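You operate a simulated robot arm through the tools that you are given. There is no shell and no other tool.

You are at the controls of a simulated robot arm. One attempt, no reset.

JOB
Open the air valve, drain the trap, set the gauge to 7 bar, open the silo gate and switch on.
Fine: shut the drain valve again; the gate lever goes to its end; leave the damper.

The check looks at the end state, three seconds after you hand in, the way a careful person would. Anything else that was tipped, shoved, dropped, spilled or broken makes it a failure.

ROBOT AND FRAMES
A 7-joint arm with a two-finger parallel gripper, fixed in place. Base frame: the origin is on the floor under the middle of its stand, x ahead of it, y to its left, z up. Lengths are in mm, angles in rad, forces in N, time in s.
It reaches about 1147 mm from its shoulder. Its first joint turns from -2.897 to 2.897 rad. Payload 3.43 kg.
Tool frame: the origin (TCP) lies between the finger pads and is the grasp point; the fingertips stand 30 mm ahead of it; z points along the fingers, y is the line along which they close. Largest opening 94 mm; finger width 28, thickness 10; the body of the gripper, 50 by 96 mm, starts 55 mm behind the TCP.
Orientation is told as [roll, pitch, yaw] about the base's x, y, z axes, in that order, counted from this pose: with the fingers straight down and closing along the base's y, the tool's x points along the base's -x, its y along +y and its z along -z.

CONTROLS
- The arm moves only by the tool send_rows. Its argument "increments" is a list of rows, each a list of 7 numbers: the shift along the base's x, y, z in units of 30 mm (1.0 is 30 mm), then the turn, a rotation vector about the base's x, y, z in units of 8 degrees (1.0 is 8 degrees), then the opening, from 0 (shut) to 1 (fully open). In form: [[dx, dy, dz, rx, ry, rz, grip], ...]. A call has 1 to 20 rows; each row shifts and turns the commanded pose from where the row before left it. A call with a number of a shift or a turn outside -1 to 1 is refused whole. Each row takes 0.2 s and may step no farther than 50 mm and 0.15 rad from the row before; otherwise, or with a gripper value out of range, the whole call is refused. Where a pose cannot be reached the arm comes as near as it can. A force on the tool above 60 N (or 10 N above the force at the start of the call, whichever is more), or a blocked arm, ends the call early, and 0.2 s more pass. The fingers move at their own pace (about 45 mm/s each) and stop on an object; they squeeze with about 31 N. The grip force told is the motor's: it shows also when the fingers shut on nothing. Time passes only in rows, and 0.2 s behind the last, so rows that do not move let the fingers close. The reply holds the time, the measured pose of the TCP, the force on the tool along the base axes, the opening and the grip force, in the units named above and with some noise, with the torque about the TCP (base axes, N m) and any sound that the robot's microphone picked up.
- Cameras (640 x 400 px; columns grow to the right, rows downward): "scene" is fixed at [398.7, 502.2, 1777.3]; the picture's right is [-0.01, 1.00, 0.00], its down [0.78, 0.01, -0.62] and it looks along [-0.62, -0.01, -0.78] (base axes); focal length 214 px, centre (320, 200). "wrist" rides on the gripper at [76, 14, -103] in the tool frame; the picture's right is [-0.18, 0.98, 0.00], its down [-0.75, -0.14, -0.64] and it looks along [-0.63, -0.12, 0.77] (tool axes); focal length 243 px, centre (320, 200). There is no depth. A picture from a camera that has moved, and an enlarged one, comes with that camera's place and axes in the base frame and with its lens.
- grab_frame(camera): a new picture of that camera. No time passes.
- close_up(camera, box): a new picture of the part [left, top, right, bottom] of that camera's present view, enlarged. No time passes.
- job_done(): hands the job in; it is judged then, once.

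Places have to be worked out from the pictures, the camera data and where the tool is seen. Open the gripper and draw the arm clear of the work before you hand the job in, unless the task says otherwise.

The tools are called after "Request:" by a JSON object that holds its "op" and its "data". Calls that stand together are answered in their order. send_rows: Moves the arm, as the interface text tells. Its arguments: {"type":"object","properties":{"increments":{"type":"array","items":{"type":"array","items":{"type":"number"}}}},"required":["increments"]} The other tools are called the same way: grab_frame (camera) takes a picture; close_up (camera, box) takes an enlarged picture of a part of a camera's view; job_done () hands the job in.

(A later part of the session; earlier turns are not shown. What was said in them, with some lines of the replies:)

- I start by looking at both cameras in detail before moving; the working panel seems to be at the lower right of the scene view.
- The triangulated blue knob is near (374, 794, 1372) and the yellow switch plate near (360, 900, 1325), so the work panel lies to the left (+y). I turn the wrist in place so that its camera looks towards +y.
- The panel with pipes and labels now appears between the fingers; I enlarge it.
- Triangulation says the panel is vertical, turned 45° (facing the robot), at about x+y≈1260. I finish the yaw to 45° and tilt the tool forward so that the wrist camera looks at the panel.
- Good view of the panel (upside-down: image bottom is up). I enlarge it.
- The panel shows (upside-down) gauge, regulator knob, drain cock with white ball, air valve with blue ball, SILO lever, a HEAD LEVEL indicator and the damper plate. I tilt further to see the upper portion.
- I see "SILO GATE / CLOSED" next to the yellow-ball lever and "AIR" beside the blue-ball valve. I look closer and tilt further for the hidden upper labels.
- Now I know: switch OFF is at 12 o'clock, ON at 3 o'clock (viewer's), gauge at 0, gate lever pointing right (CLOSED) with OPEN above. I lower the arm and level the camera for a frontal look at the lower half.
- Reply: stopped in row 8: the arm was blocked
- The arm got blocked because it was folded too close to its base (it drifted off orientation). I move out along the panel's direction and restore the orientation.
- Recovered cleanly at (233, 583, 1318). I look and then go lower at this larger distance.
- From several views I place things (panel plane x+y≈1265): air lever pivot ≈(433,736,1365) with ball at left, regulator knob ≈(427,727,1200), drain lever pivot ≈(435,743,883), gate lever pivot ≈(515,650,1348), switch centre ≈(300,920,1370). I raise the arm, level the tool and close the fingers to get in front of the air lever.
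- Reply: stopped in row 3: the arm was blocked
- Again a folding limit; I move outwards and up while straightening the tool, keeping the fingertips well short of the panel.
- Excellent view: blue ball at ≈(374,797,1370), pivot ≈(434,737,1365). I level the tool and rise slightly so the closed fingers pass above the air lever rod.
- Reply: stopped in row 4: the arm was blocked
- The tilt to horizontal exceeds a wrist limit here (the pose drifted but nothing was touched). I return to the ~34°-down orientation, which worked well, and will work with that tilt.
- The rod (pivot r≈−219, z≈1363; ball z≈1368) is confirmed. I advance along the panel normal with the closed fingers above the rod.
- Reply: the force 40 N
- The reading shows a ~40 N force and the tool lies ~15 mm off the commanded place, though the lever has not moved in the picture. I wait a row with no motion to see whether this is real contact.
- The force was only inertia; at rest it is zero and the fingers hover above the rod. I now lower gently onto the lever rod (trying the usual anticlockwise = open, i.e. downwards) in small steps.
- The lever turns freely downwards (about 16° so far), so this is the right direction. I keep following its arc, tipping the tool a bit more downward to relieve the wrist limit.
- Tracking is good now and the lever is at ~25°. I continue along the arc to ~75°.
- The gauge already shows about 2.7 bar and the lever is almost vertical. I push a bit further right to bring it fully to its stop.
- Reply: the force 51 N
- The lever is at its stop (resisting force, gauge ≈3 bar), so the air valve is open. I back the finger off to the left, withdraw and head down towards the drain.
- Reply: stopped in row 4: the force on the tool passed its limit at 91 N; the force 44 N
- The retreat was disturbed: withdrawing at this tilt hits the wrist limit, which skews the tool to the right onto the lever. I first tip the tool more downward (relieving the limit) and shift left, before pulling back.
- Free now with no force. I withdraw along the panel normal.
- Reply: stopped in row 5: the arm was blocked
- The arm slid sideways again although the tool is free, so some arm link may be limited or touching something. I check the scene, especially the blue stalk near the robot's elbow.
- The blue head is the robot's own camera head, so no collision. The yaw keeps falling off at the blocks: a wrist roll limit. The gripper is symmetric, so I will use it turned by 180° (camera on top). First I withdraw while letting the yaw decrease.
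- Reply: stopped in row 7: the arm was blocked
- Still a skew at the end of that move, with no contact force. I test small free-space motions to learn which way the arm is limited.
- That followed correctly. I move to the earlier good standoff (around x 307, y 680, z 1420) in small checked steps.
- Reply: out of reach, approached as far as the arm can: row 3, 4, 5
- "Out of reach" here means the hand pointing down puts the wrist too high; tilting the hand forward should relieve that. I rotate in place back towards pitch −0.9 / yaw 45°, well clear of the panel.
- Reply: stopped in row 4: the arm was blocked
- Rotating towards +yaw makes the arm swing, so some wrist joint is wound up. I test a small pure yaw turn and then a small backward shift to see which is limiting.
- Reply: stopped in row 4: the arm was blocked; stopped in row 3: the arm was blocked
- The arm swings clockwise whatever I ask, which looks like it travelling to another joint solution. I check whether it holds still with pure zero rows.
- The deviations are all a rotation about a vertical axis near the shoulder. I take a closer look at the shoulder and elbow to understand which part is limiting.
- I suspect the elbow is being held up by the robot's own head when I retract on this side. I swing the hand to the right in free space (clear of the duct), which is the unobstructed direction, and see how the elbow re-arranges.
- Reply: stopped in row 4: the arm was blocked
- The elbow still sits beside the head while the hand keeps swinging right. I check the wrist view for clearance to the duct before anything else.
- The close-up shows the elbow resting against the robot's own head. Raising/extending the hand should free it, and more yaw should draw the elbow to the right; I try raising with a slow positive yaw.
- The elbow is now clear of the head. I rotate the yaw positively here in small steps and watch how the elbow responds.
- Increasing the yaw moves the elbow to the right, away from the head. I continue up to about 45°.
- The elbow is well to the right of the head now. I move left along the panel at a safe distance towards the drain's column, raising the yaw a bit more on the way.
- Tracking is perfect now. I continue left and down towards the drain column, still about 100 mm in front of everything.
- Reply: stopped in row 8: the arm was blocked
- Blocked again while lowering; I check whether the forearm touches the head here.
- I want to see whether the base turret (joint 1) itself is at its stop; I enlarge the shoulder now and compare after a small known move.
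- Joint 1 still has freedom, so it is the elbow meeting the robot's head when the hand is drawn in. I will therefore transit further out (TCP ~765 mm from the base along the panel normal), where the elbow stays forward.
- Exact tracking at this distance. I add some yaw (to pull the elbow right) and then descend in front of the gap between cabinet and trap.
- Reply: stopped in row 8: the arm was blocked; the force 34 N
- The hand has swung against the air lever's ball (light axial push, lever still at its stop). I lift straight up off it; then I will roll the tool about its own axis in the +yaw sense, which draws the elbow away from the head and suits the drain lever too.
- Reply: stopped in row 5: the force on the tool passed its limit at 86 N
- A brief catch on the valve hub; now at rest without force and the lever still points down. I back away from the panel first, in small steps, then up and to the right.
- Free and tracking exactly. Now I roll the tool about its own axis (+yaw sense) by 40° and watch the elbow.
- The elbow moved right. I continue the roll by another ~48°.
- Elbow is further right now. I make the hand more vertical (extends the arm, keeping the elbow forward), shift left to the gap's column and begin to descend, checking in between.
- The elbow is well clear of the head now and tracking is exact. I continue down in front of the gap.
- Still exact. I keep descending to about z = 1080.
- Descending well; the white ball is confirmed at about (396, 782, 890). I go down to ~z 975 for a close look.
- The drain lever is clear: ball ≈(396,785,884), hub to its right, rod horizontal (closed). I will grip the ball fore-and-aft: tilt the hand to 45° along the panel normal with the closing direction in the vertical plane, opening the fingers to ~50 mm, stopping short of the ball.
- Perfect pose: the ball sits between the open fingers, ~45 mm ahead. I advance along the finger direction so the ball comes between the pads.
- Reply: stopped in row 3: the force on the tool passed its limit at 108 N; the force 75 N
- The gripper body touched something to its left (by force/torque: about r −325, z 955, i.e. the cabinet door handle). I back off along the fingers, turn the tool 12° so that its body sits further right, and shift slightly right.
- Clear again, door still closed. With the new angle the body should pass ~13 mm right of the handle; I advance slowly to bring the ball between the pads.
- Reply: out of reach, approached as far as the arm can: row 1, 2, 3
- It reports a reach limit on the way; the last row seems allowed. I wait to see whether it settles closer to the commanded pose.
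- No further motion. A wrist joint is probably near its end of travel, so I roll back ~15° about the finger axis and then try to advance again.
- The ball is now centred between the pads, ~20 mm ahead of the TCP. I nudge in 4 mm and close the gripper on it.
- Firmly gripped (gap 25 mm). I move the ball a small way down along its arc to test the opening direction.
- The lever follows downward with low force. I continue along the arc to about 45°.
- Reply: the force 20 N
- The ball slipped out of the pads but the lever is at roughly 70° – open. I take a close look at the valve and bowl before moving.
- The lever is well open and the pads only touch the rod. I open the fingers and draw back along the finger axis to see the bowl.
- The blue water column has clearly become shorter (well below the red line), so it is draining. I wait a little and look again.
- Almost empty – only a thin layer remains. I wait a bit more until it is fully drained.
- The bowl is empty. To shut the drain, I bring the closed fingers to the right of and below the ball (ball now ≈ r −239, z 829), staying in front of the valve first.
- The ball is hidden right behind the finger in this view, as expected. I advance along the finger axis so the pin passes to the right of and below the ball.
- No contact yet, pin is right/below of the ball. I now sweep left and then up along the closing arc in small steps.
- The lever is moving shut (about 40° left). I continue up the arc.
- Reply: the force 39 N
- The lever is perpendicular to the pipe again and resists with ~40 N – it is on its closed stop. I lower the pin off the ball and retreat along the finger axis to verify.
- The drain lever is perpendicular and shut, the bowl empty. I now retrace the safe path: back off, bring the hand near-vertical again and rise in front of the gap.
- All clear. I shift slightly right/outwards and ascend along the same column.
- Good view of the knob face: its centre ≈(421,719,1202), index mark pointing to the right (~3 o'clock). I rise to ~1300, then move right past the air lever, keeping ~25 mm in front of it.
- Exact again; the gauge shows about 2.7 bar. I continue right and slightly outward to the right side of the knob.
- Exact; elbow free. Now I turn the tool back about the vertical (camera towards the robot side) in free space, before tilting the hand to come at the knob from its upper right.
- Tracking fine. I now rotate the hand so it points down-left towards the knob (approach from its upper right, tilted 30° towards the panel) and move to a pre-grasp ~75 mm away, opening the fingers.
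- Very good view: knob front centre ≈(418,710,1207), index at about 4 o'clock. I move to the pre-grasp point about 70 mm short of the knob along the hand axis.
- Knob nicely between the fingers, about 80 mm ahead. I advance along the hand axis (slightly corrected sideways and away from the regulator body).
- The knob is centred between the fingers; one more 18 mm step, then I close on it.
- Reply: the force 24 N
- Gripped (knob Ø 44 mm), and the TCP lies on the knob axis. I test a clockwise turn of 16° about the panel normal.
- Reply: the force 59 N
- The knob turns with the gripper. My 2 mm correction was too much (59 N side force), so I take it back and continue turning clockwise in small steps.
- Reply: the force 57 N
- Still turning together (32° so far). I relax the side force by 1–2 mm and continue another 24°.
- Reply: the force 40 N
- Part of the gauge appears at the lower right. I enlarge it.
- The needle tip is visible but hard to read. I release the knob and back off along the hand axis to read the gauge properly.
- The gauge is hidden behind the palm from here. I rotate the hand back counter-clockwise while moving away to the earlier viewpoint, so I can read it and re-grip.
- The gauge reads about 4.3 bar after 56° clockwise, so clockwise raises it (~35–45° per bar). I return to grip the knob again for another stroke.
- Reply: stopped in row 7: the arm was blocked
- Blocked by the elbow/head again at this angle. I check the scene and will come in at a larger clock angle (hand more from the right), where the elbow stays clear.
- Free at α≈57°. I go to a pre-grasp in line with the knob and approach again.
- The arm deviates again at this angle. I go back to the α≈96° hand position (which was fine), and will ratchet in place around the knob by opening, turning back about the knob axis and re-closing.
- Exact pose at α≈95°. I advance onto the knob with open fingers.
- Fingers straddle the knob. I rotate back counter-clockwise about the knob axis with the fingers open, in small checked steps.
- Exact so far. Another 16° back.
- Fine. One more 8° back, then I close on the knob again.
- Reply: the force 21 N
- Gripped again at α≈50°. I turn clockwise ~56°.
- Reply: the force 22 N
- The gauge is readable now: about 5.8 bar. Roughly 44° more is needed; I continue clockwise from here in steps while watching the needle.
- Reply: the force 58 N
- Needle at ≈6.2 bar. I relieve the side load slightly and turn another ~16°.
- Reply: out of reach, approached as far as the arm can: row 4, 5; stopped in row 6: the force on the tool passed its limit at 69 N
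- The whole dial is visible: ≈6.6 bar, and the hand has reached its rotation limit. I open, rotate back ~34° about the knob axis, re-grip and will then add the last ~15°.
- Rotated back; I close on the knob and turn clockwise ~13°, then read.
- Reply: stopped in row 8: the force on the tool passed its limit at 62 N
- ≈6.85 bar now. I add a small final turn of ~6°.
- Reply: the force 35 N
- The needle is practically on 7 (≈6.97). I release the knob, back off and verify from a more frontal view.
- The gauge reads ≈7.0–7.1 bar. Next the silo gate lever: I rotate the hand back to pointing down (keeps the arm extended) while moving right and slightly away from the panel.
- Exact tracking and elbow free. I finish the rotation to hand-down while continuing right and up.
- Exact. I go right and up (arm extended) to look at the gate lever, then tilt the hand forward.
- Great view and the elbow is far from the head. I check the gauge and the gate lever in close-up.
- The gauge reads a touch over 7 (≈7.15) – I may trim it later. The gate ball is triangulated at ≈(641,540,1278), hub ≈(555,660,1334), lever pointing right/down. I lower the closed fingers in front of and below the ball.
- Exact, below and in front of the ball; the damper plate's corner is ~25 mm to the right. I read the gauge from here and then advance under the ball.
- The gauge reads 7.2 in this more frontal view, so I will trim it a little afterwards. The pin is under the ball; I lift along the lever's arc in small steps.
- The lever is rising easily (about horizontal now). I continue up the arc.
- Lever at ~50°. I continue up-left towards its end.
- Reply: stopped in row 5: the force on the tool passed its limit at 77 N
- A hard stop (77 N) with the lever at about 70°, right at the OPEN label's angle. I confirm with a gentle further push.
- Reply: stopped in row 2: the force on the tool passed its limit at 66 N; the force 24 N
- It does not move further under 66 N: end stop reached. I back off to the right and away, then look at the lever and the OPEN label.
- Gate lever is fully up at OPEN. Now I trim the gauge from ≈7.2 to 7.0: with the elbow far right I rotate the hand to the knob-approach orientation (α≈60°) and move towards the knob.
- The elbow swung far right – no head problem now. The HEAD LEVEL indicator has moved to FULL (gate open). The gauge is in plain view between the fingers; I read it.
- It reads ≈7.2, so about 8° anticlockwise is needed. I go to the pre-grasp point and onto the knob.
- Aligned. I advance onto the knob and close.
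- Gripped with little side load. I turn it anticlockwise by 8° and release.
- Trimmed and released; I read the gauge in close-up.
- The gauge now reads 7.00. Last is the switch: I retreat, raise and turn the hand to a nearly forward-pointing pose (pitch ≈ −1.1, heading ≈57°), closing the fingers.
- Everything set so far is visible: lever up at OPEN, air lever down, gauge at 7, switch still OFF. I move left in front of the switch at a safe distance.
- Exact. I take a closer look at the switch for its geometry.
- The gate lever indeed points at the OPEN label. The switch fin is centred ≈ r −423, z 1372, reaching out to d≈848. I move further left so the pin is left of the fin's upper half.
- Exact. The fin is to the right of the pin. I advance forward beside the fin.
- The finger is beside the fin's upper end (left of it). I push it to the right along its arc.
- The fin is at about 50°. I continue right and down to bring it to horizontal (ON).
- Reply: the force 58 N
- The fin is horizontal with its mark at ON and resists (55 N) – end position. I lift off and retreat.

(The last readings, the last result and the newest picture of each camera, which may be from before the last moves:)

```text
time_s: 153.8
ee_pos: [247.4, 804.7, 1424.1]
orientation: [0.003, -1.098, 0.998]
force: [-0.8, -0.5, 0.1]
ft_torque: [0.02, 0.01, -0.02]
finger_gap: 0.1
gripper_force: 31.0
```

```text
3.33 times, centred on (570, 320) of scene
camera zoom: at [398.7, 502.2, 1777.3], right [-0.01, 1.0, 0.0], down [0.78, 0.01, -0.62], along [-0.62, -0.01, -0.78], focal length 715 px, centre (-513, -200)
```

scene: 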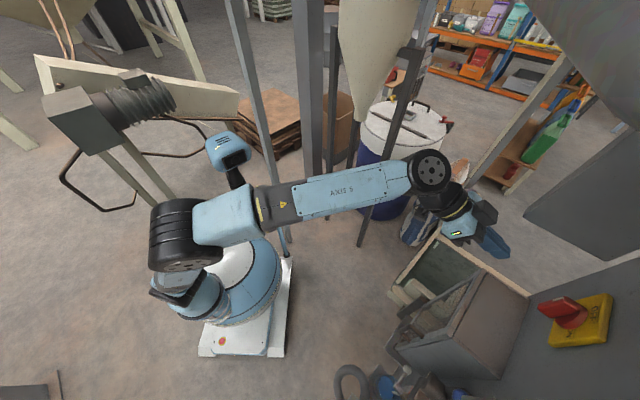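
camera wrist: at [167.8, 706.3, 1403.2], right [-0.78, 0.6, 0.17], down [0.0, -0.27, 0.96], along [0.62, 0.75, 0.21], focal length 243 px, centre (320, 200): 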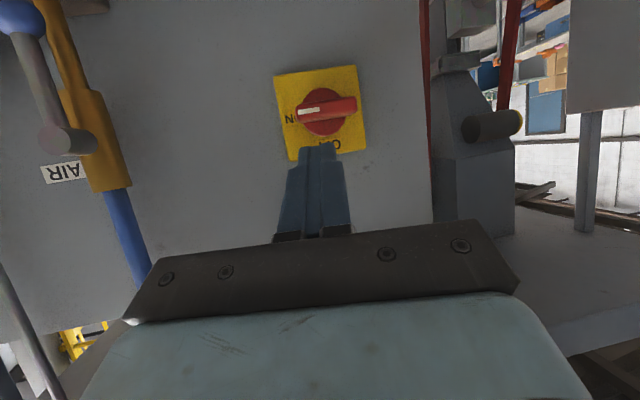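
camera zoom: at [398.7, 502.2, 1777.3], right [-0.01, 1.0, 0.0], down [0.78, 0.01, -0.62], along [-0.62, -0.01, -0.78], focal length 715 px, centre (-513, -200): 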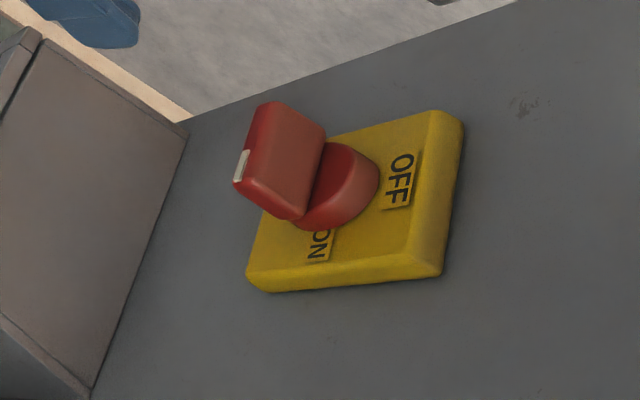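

The switch stands at ON. I move back to the middle to verify all final states (gauge may react to the machine running).

Request:
{"op": "send_rows", "data": {"increments": [[0.3, -0.7, -0.1, 0, 0, 0, 0], [0.42, -0.75, -0.17, 0, 0, 0, 0], [0.42, -0.75, -0.17, 0, 0, 0, 0], [0.42, -0.75, -0.17, 0, 0, 0, 0], [0.42, -0.75, -0.17, 0, 0, 0, 0], [0.42, -0.5, 0, 0, 0, 0, 0], [0, 0, 0, 0, 0, 0, 0]]}}

Request:
{"op": "grab_frame", "data": {"camera": "wrist"}}

Request:
{"op": "close_up", "data": {"camera": "wrist", "box": [80, 0, 260, 130]}}

Request:
{"op": "grab_frame", "data": {"camera": "scene"}}

```text
time_s: 155.4
ee_pos: [318.5, 676.0, 1402.9]
orientation: [0.003, -1.097, 0.996]
force: [-0.6, 0.1, -0.1]
ft_torque: [0.02, 0.01, 0.01]
finger_gap: 0.2
gripper_force: 30.9
```

```text
taken
camera wrist: at [237.7, 577.1, 1380.9], right [-0.78, 0.6, 0.17], down [0.0, -0.27, 0.96], along [0.62, 0.75, 0.21], focal length 243 px, centre (320, 200)
```

wrist: 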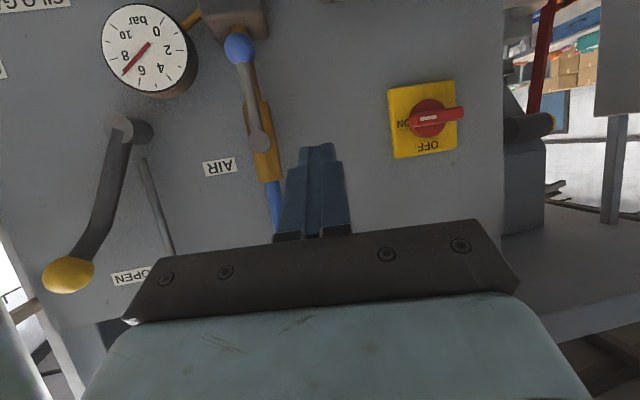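

```text
3.08 times, centred on (170, 65) of wrist
camera zoom: at [237.7, 577.1, 1380.9], right [-0.78, 0.6, 0.17], down [0.0, -0.27, 0.96], along [0.62, 0.75, 0.21], focal length 746 px, centre (782, 615)
```

zoom: 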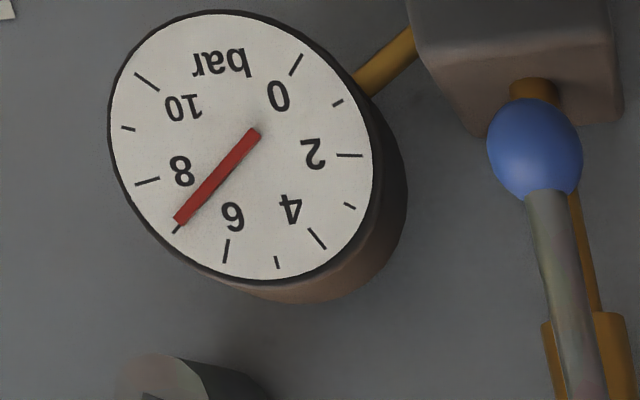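

```text
taken
```

scene: 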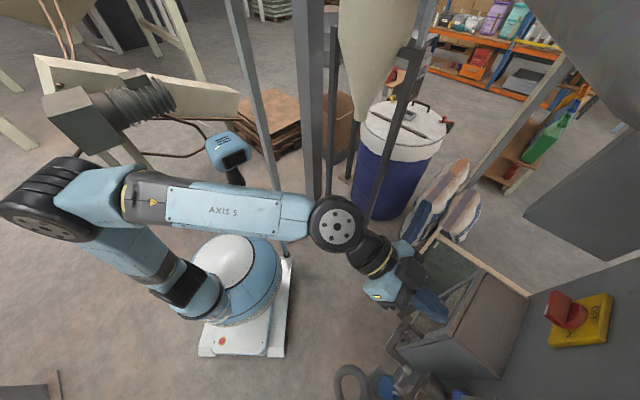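

Gauge exactly at 7, switch ON, lever at OPEN, air lever down. I draw the arm clear towards its start position, opening the gripper, and tilt for an overall look at the lower part (drain, cabinet, damper).

Request:
{"op": "send_rows", "data": {"increments": [[-0.6, -0.55, 0.3, -0.4, 0.32, -0.15, 0], [-0.7, -0.65, 0.32, -0.475, 0.376, -0.19, 0], [-0.7, -0.65, 0.32, -0.475, 0.376, -0.19, 0], [-0.7, -0.65, 0.32, -0.475, 0.376, -0.19, 0.3], [-0.7, -0.65, 0.32, -0.475, 0.376, -0.19, 0.6], [-0.7, -0.65, 0.32, -0.475, 0.376, -0.19, 1], [-0.7, -0.65, 0.32, -0.475, 0.376, -0.19, 1], [0, 0, 0, 0, 0, 0, 1]]}}

Request:
{"op": "grab_frame", "data": {"camera": "wrist"}}

Request:
{"op": "grab_frame", "data": {"camera": "scene"}}

```text
time_s: 157.2
ee_pos: [171.6, 548.1, 1469.2]
orientation: [0.006, -0.519, 0.811]
force: [-0.1, 0.1, -0.2]
ft_torque: [0.01, 0.0, 0.03]
finger_gap: 94.0
gripper_force: 0.0
```

```text
taken
camera wrist: at [82.9, 472.7, 1521.4], right [-0.6, 0.79, 0.1], down [0.34, 0.14, 0.93], along [0.72, 0.59, -0.35], focal length 243 px, centre (320, 200)
```

wrist: 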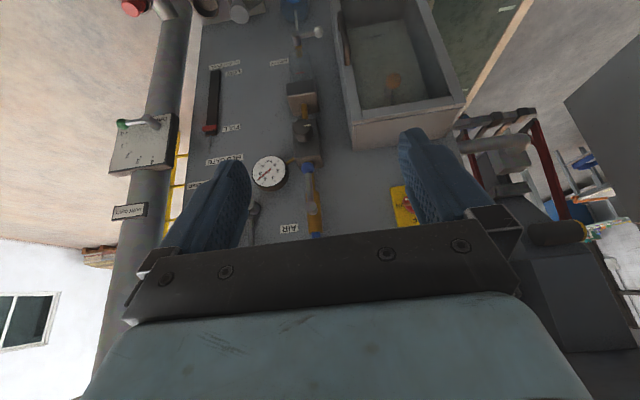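

```text
taken
```

scene: 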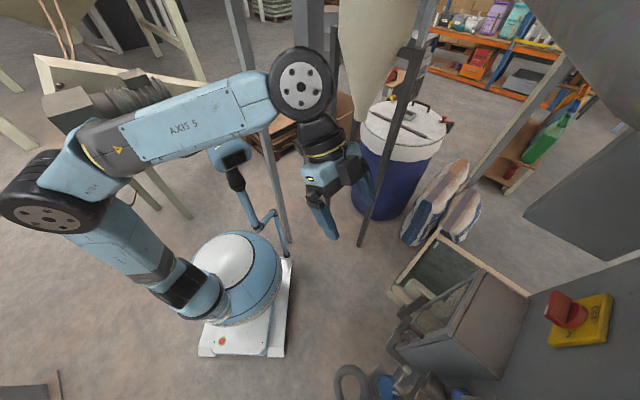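

The arm is clear and the gripper open. I check the lower panel, drain lever, damper and cabinet in close-up.

Request:
{"op": "close_up", "data": {"camera": "wrist", "box": [190, 0, 430, 150]}}

Request:
{"op": "close_up", "data": {"camera": "wrist", "box": [270, 0, 350, 60]}}

Request:
{"op": "close_up", "data": {"camera": "wrist", "box": [100, 0, 260, 230]}}

Request:
{"op": "close_up", "data": {"camera": "wrist", "box": [240, 140, 420, 245]}}

```text
2.67 times, centred on (310, 75) of wrist
camera zoom: at [82.9, 472.7, 1521.4], right [-0.6, 0.79, 0.1], down [0.34, 0.14, 0.93], along [0.72, 0.59, -0.35], focal length 647 px, centre (347, 533)
```

zoom: 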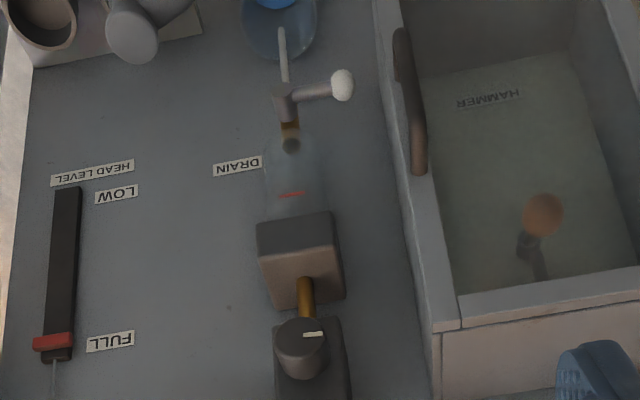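

```text
6.67 times, centred on (310, 30) of wrist
camera zoom: at [82.9, 472.7, 1521.4], right [-0.6, 0.79, 0.1], down [0.34, 0.14, 0.93], along [0.72, 0.59, -0.35], focal length 1618 px, centre (387, 1333)
```

zoom: 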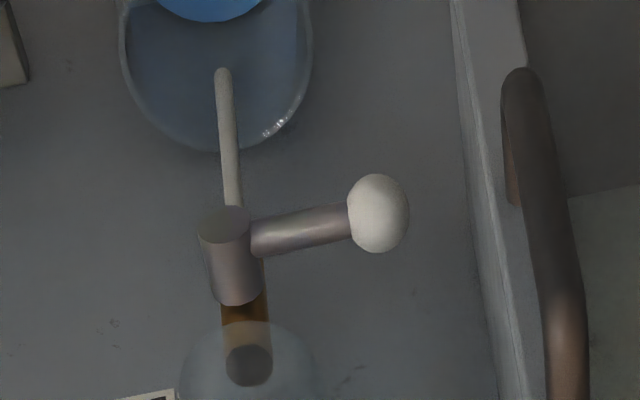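

```text
1.74 times, centred on (180, 115) of wrist
camera zoom: at [82.9, 472.7, 1521.4], right [-0.6, 0.79, 0.1], down [0.34, 0.14, 0.93], along [0.72, 0.59, -0.35], focal length 422 px, centre (564, 348)
```

zoom: 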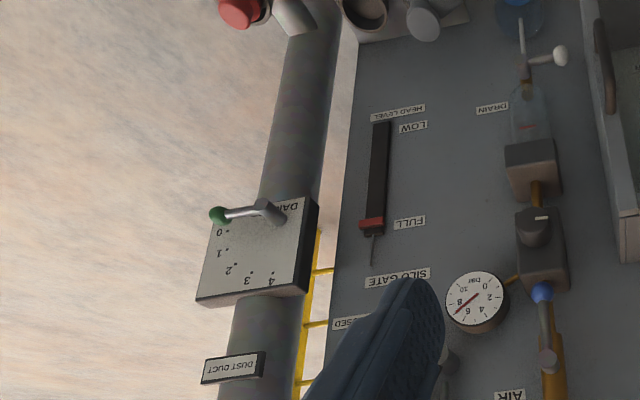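

```text
3.56 times, centred on (330, 192) of wrist
camera zoom: at [82.9, 472.7, 1521.4], right [-0.6, 0.79, 0.1], down [0.34, 0.14, 0.93], along [0.72, 0.59, -0.35], focal length 863 px, centre (284, 227)
```

zoom: 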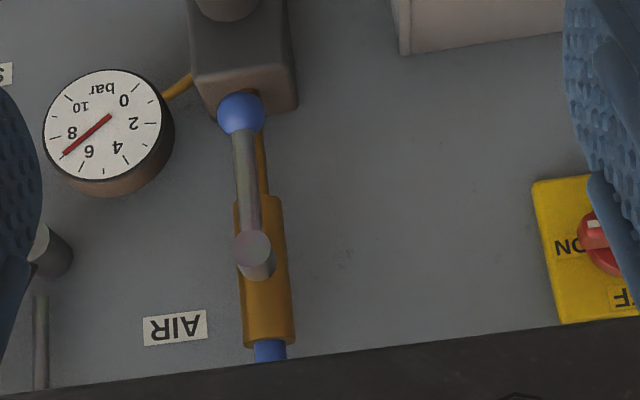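

Everything checks out: air lever in line with the pipe, trap bowl empty with the drain lever shut again, gauge at 7, gate lever at its OPEN stop (head level FULL), switch at ON, damper untouched at 0. The gripper is open and the arm is clear, so I hand the job in.

Request:
{"op": "job_done", "data": {}}

```text
The job is handed in.
```

The job is handed in, and all five steps are done. I looked over the panel afterwards; this is how I left it:

- **Air valve:** open, with the lever in line with the pipe and on its stop.
- **Trap:** drained until the bowl was empty. The drain valve is shut again, with its lever back at right angles to the pipe.
- **Gauge:** at 7 bar. I first overshot to about 7.2 and turned it back; it still read 7 after switching on.
- **Silo gate:** lever pushed up until it met its end stop at OPEN. The head level then went to FULL.
- **Switch:** at ON, on its stop. The microphone picked up no sound, so I can't say whether the machine actually started.
- **Damper:** not touched, still at 0.

While working, the gripper pushed hard against three things:

- **Cabinet door handle:** it knocked this at about 108 N near the drain. The door stayed shut and looks unchanged.
- **Air valve hub and lever:** the arm pressed on these a few times, up to about 90 N. The lever is still fully open.
- **Robot's own head:** judging from the pictures, the elbow leaned on it several times, which stopped the arm.

I saw nothing tipped, spilled or broken. The gripper is open and the arm is clear of the panel.
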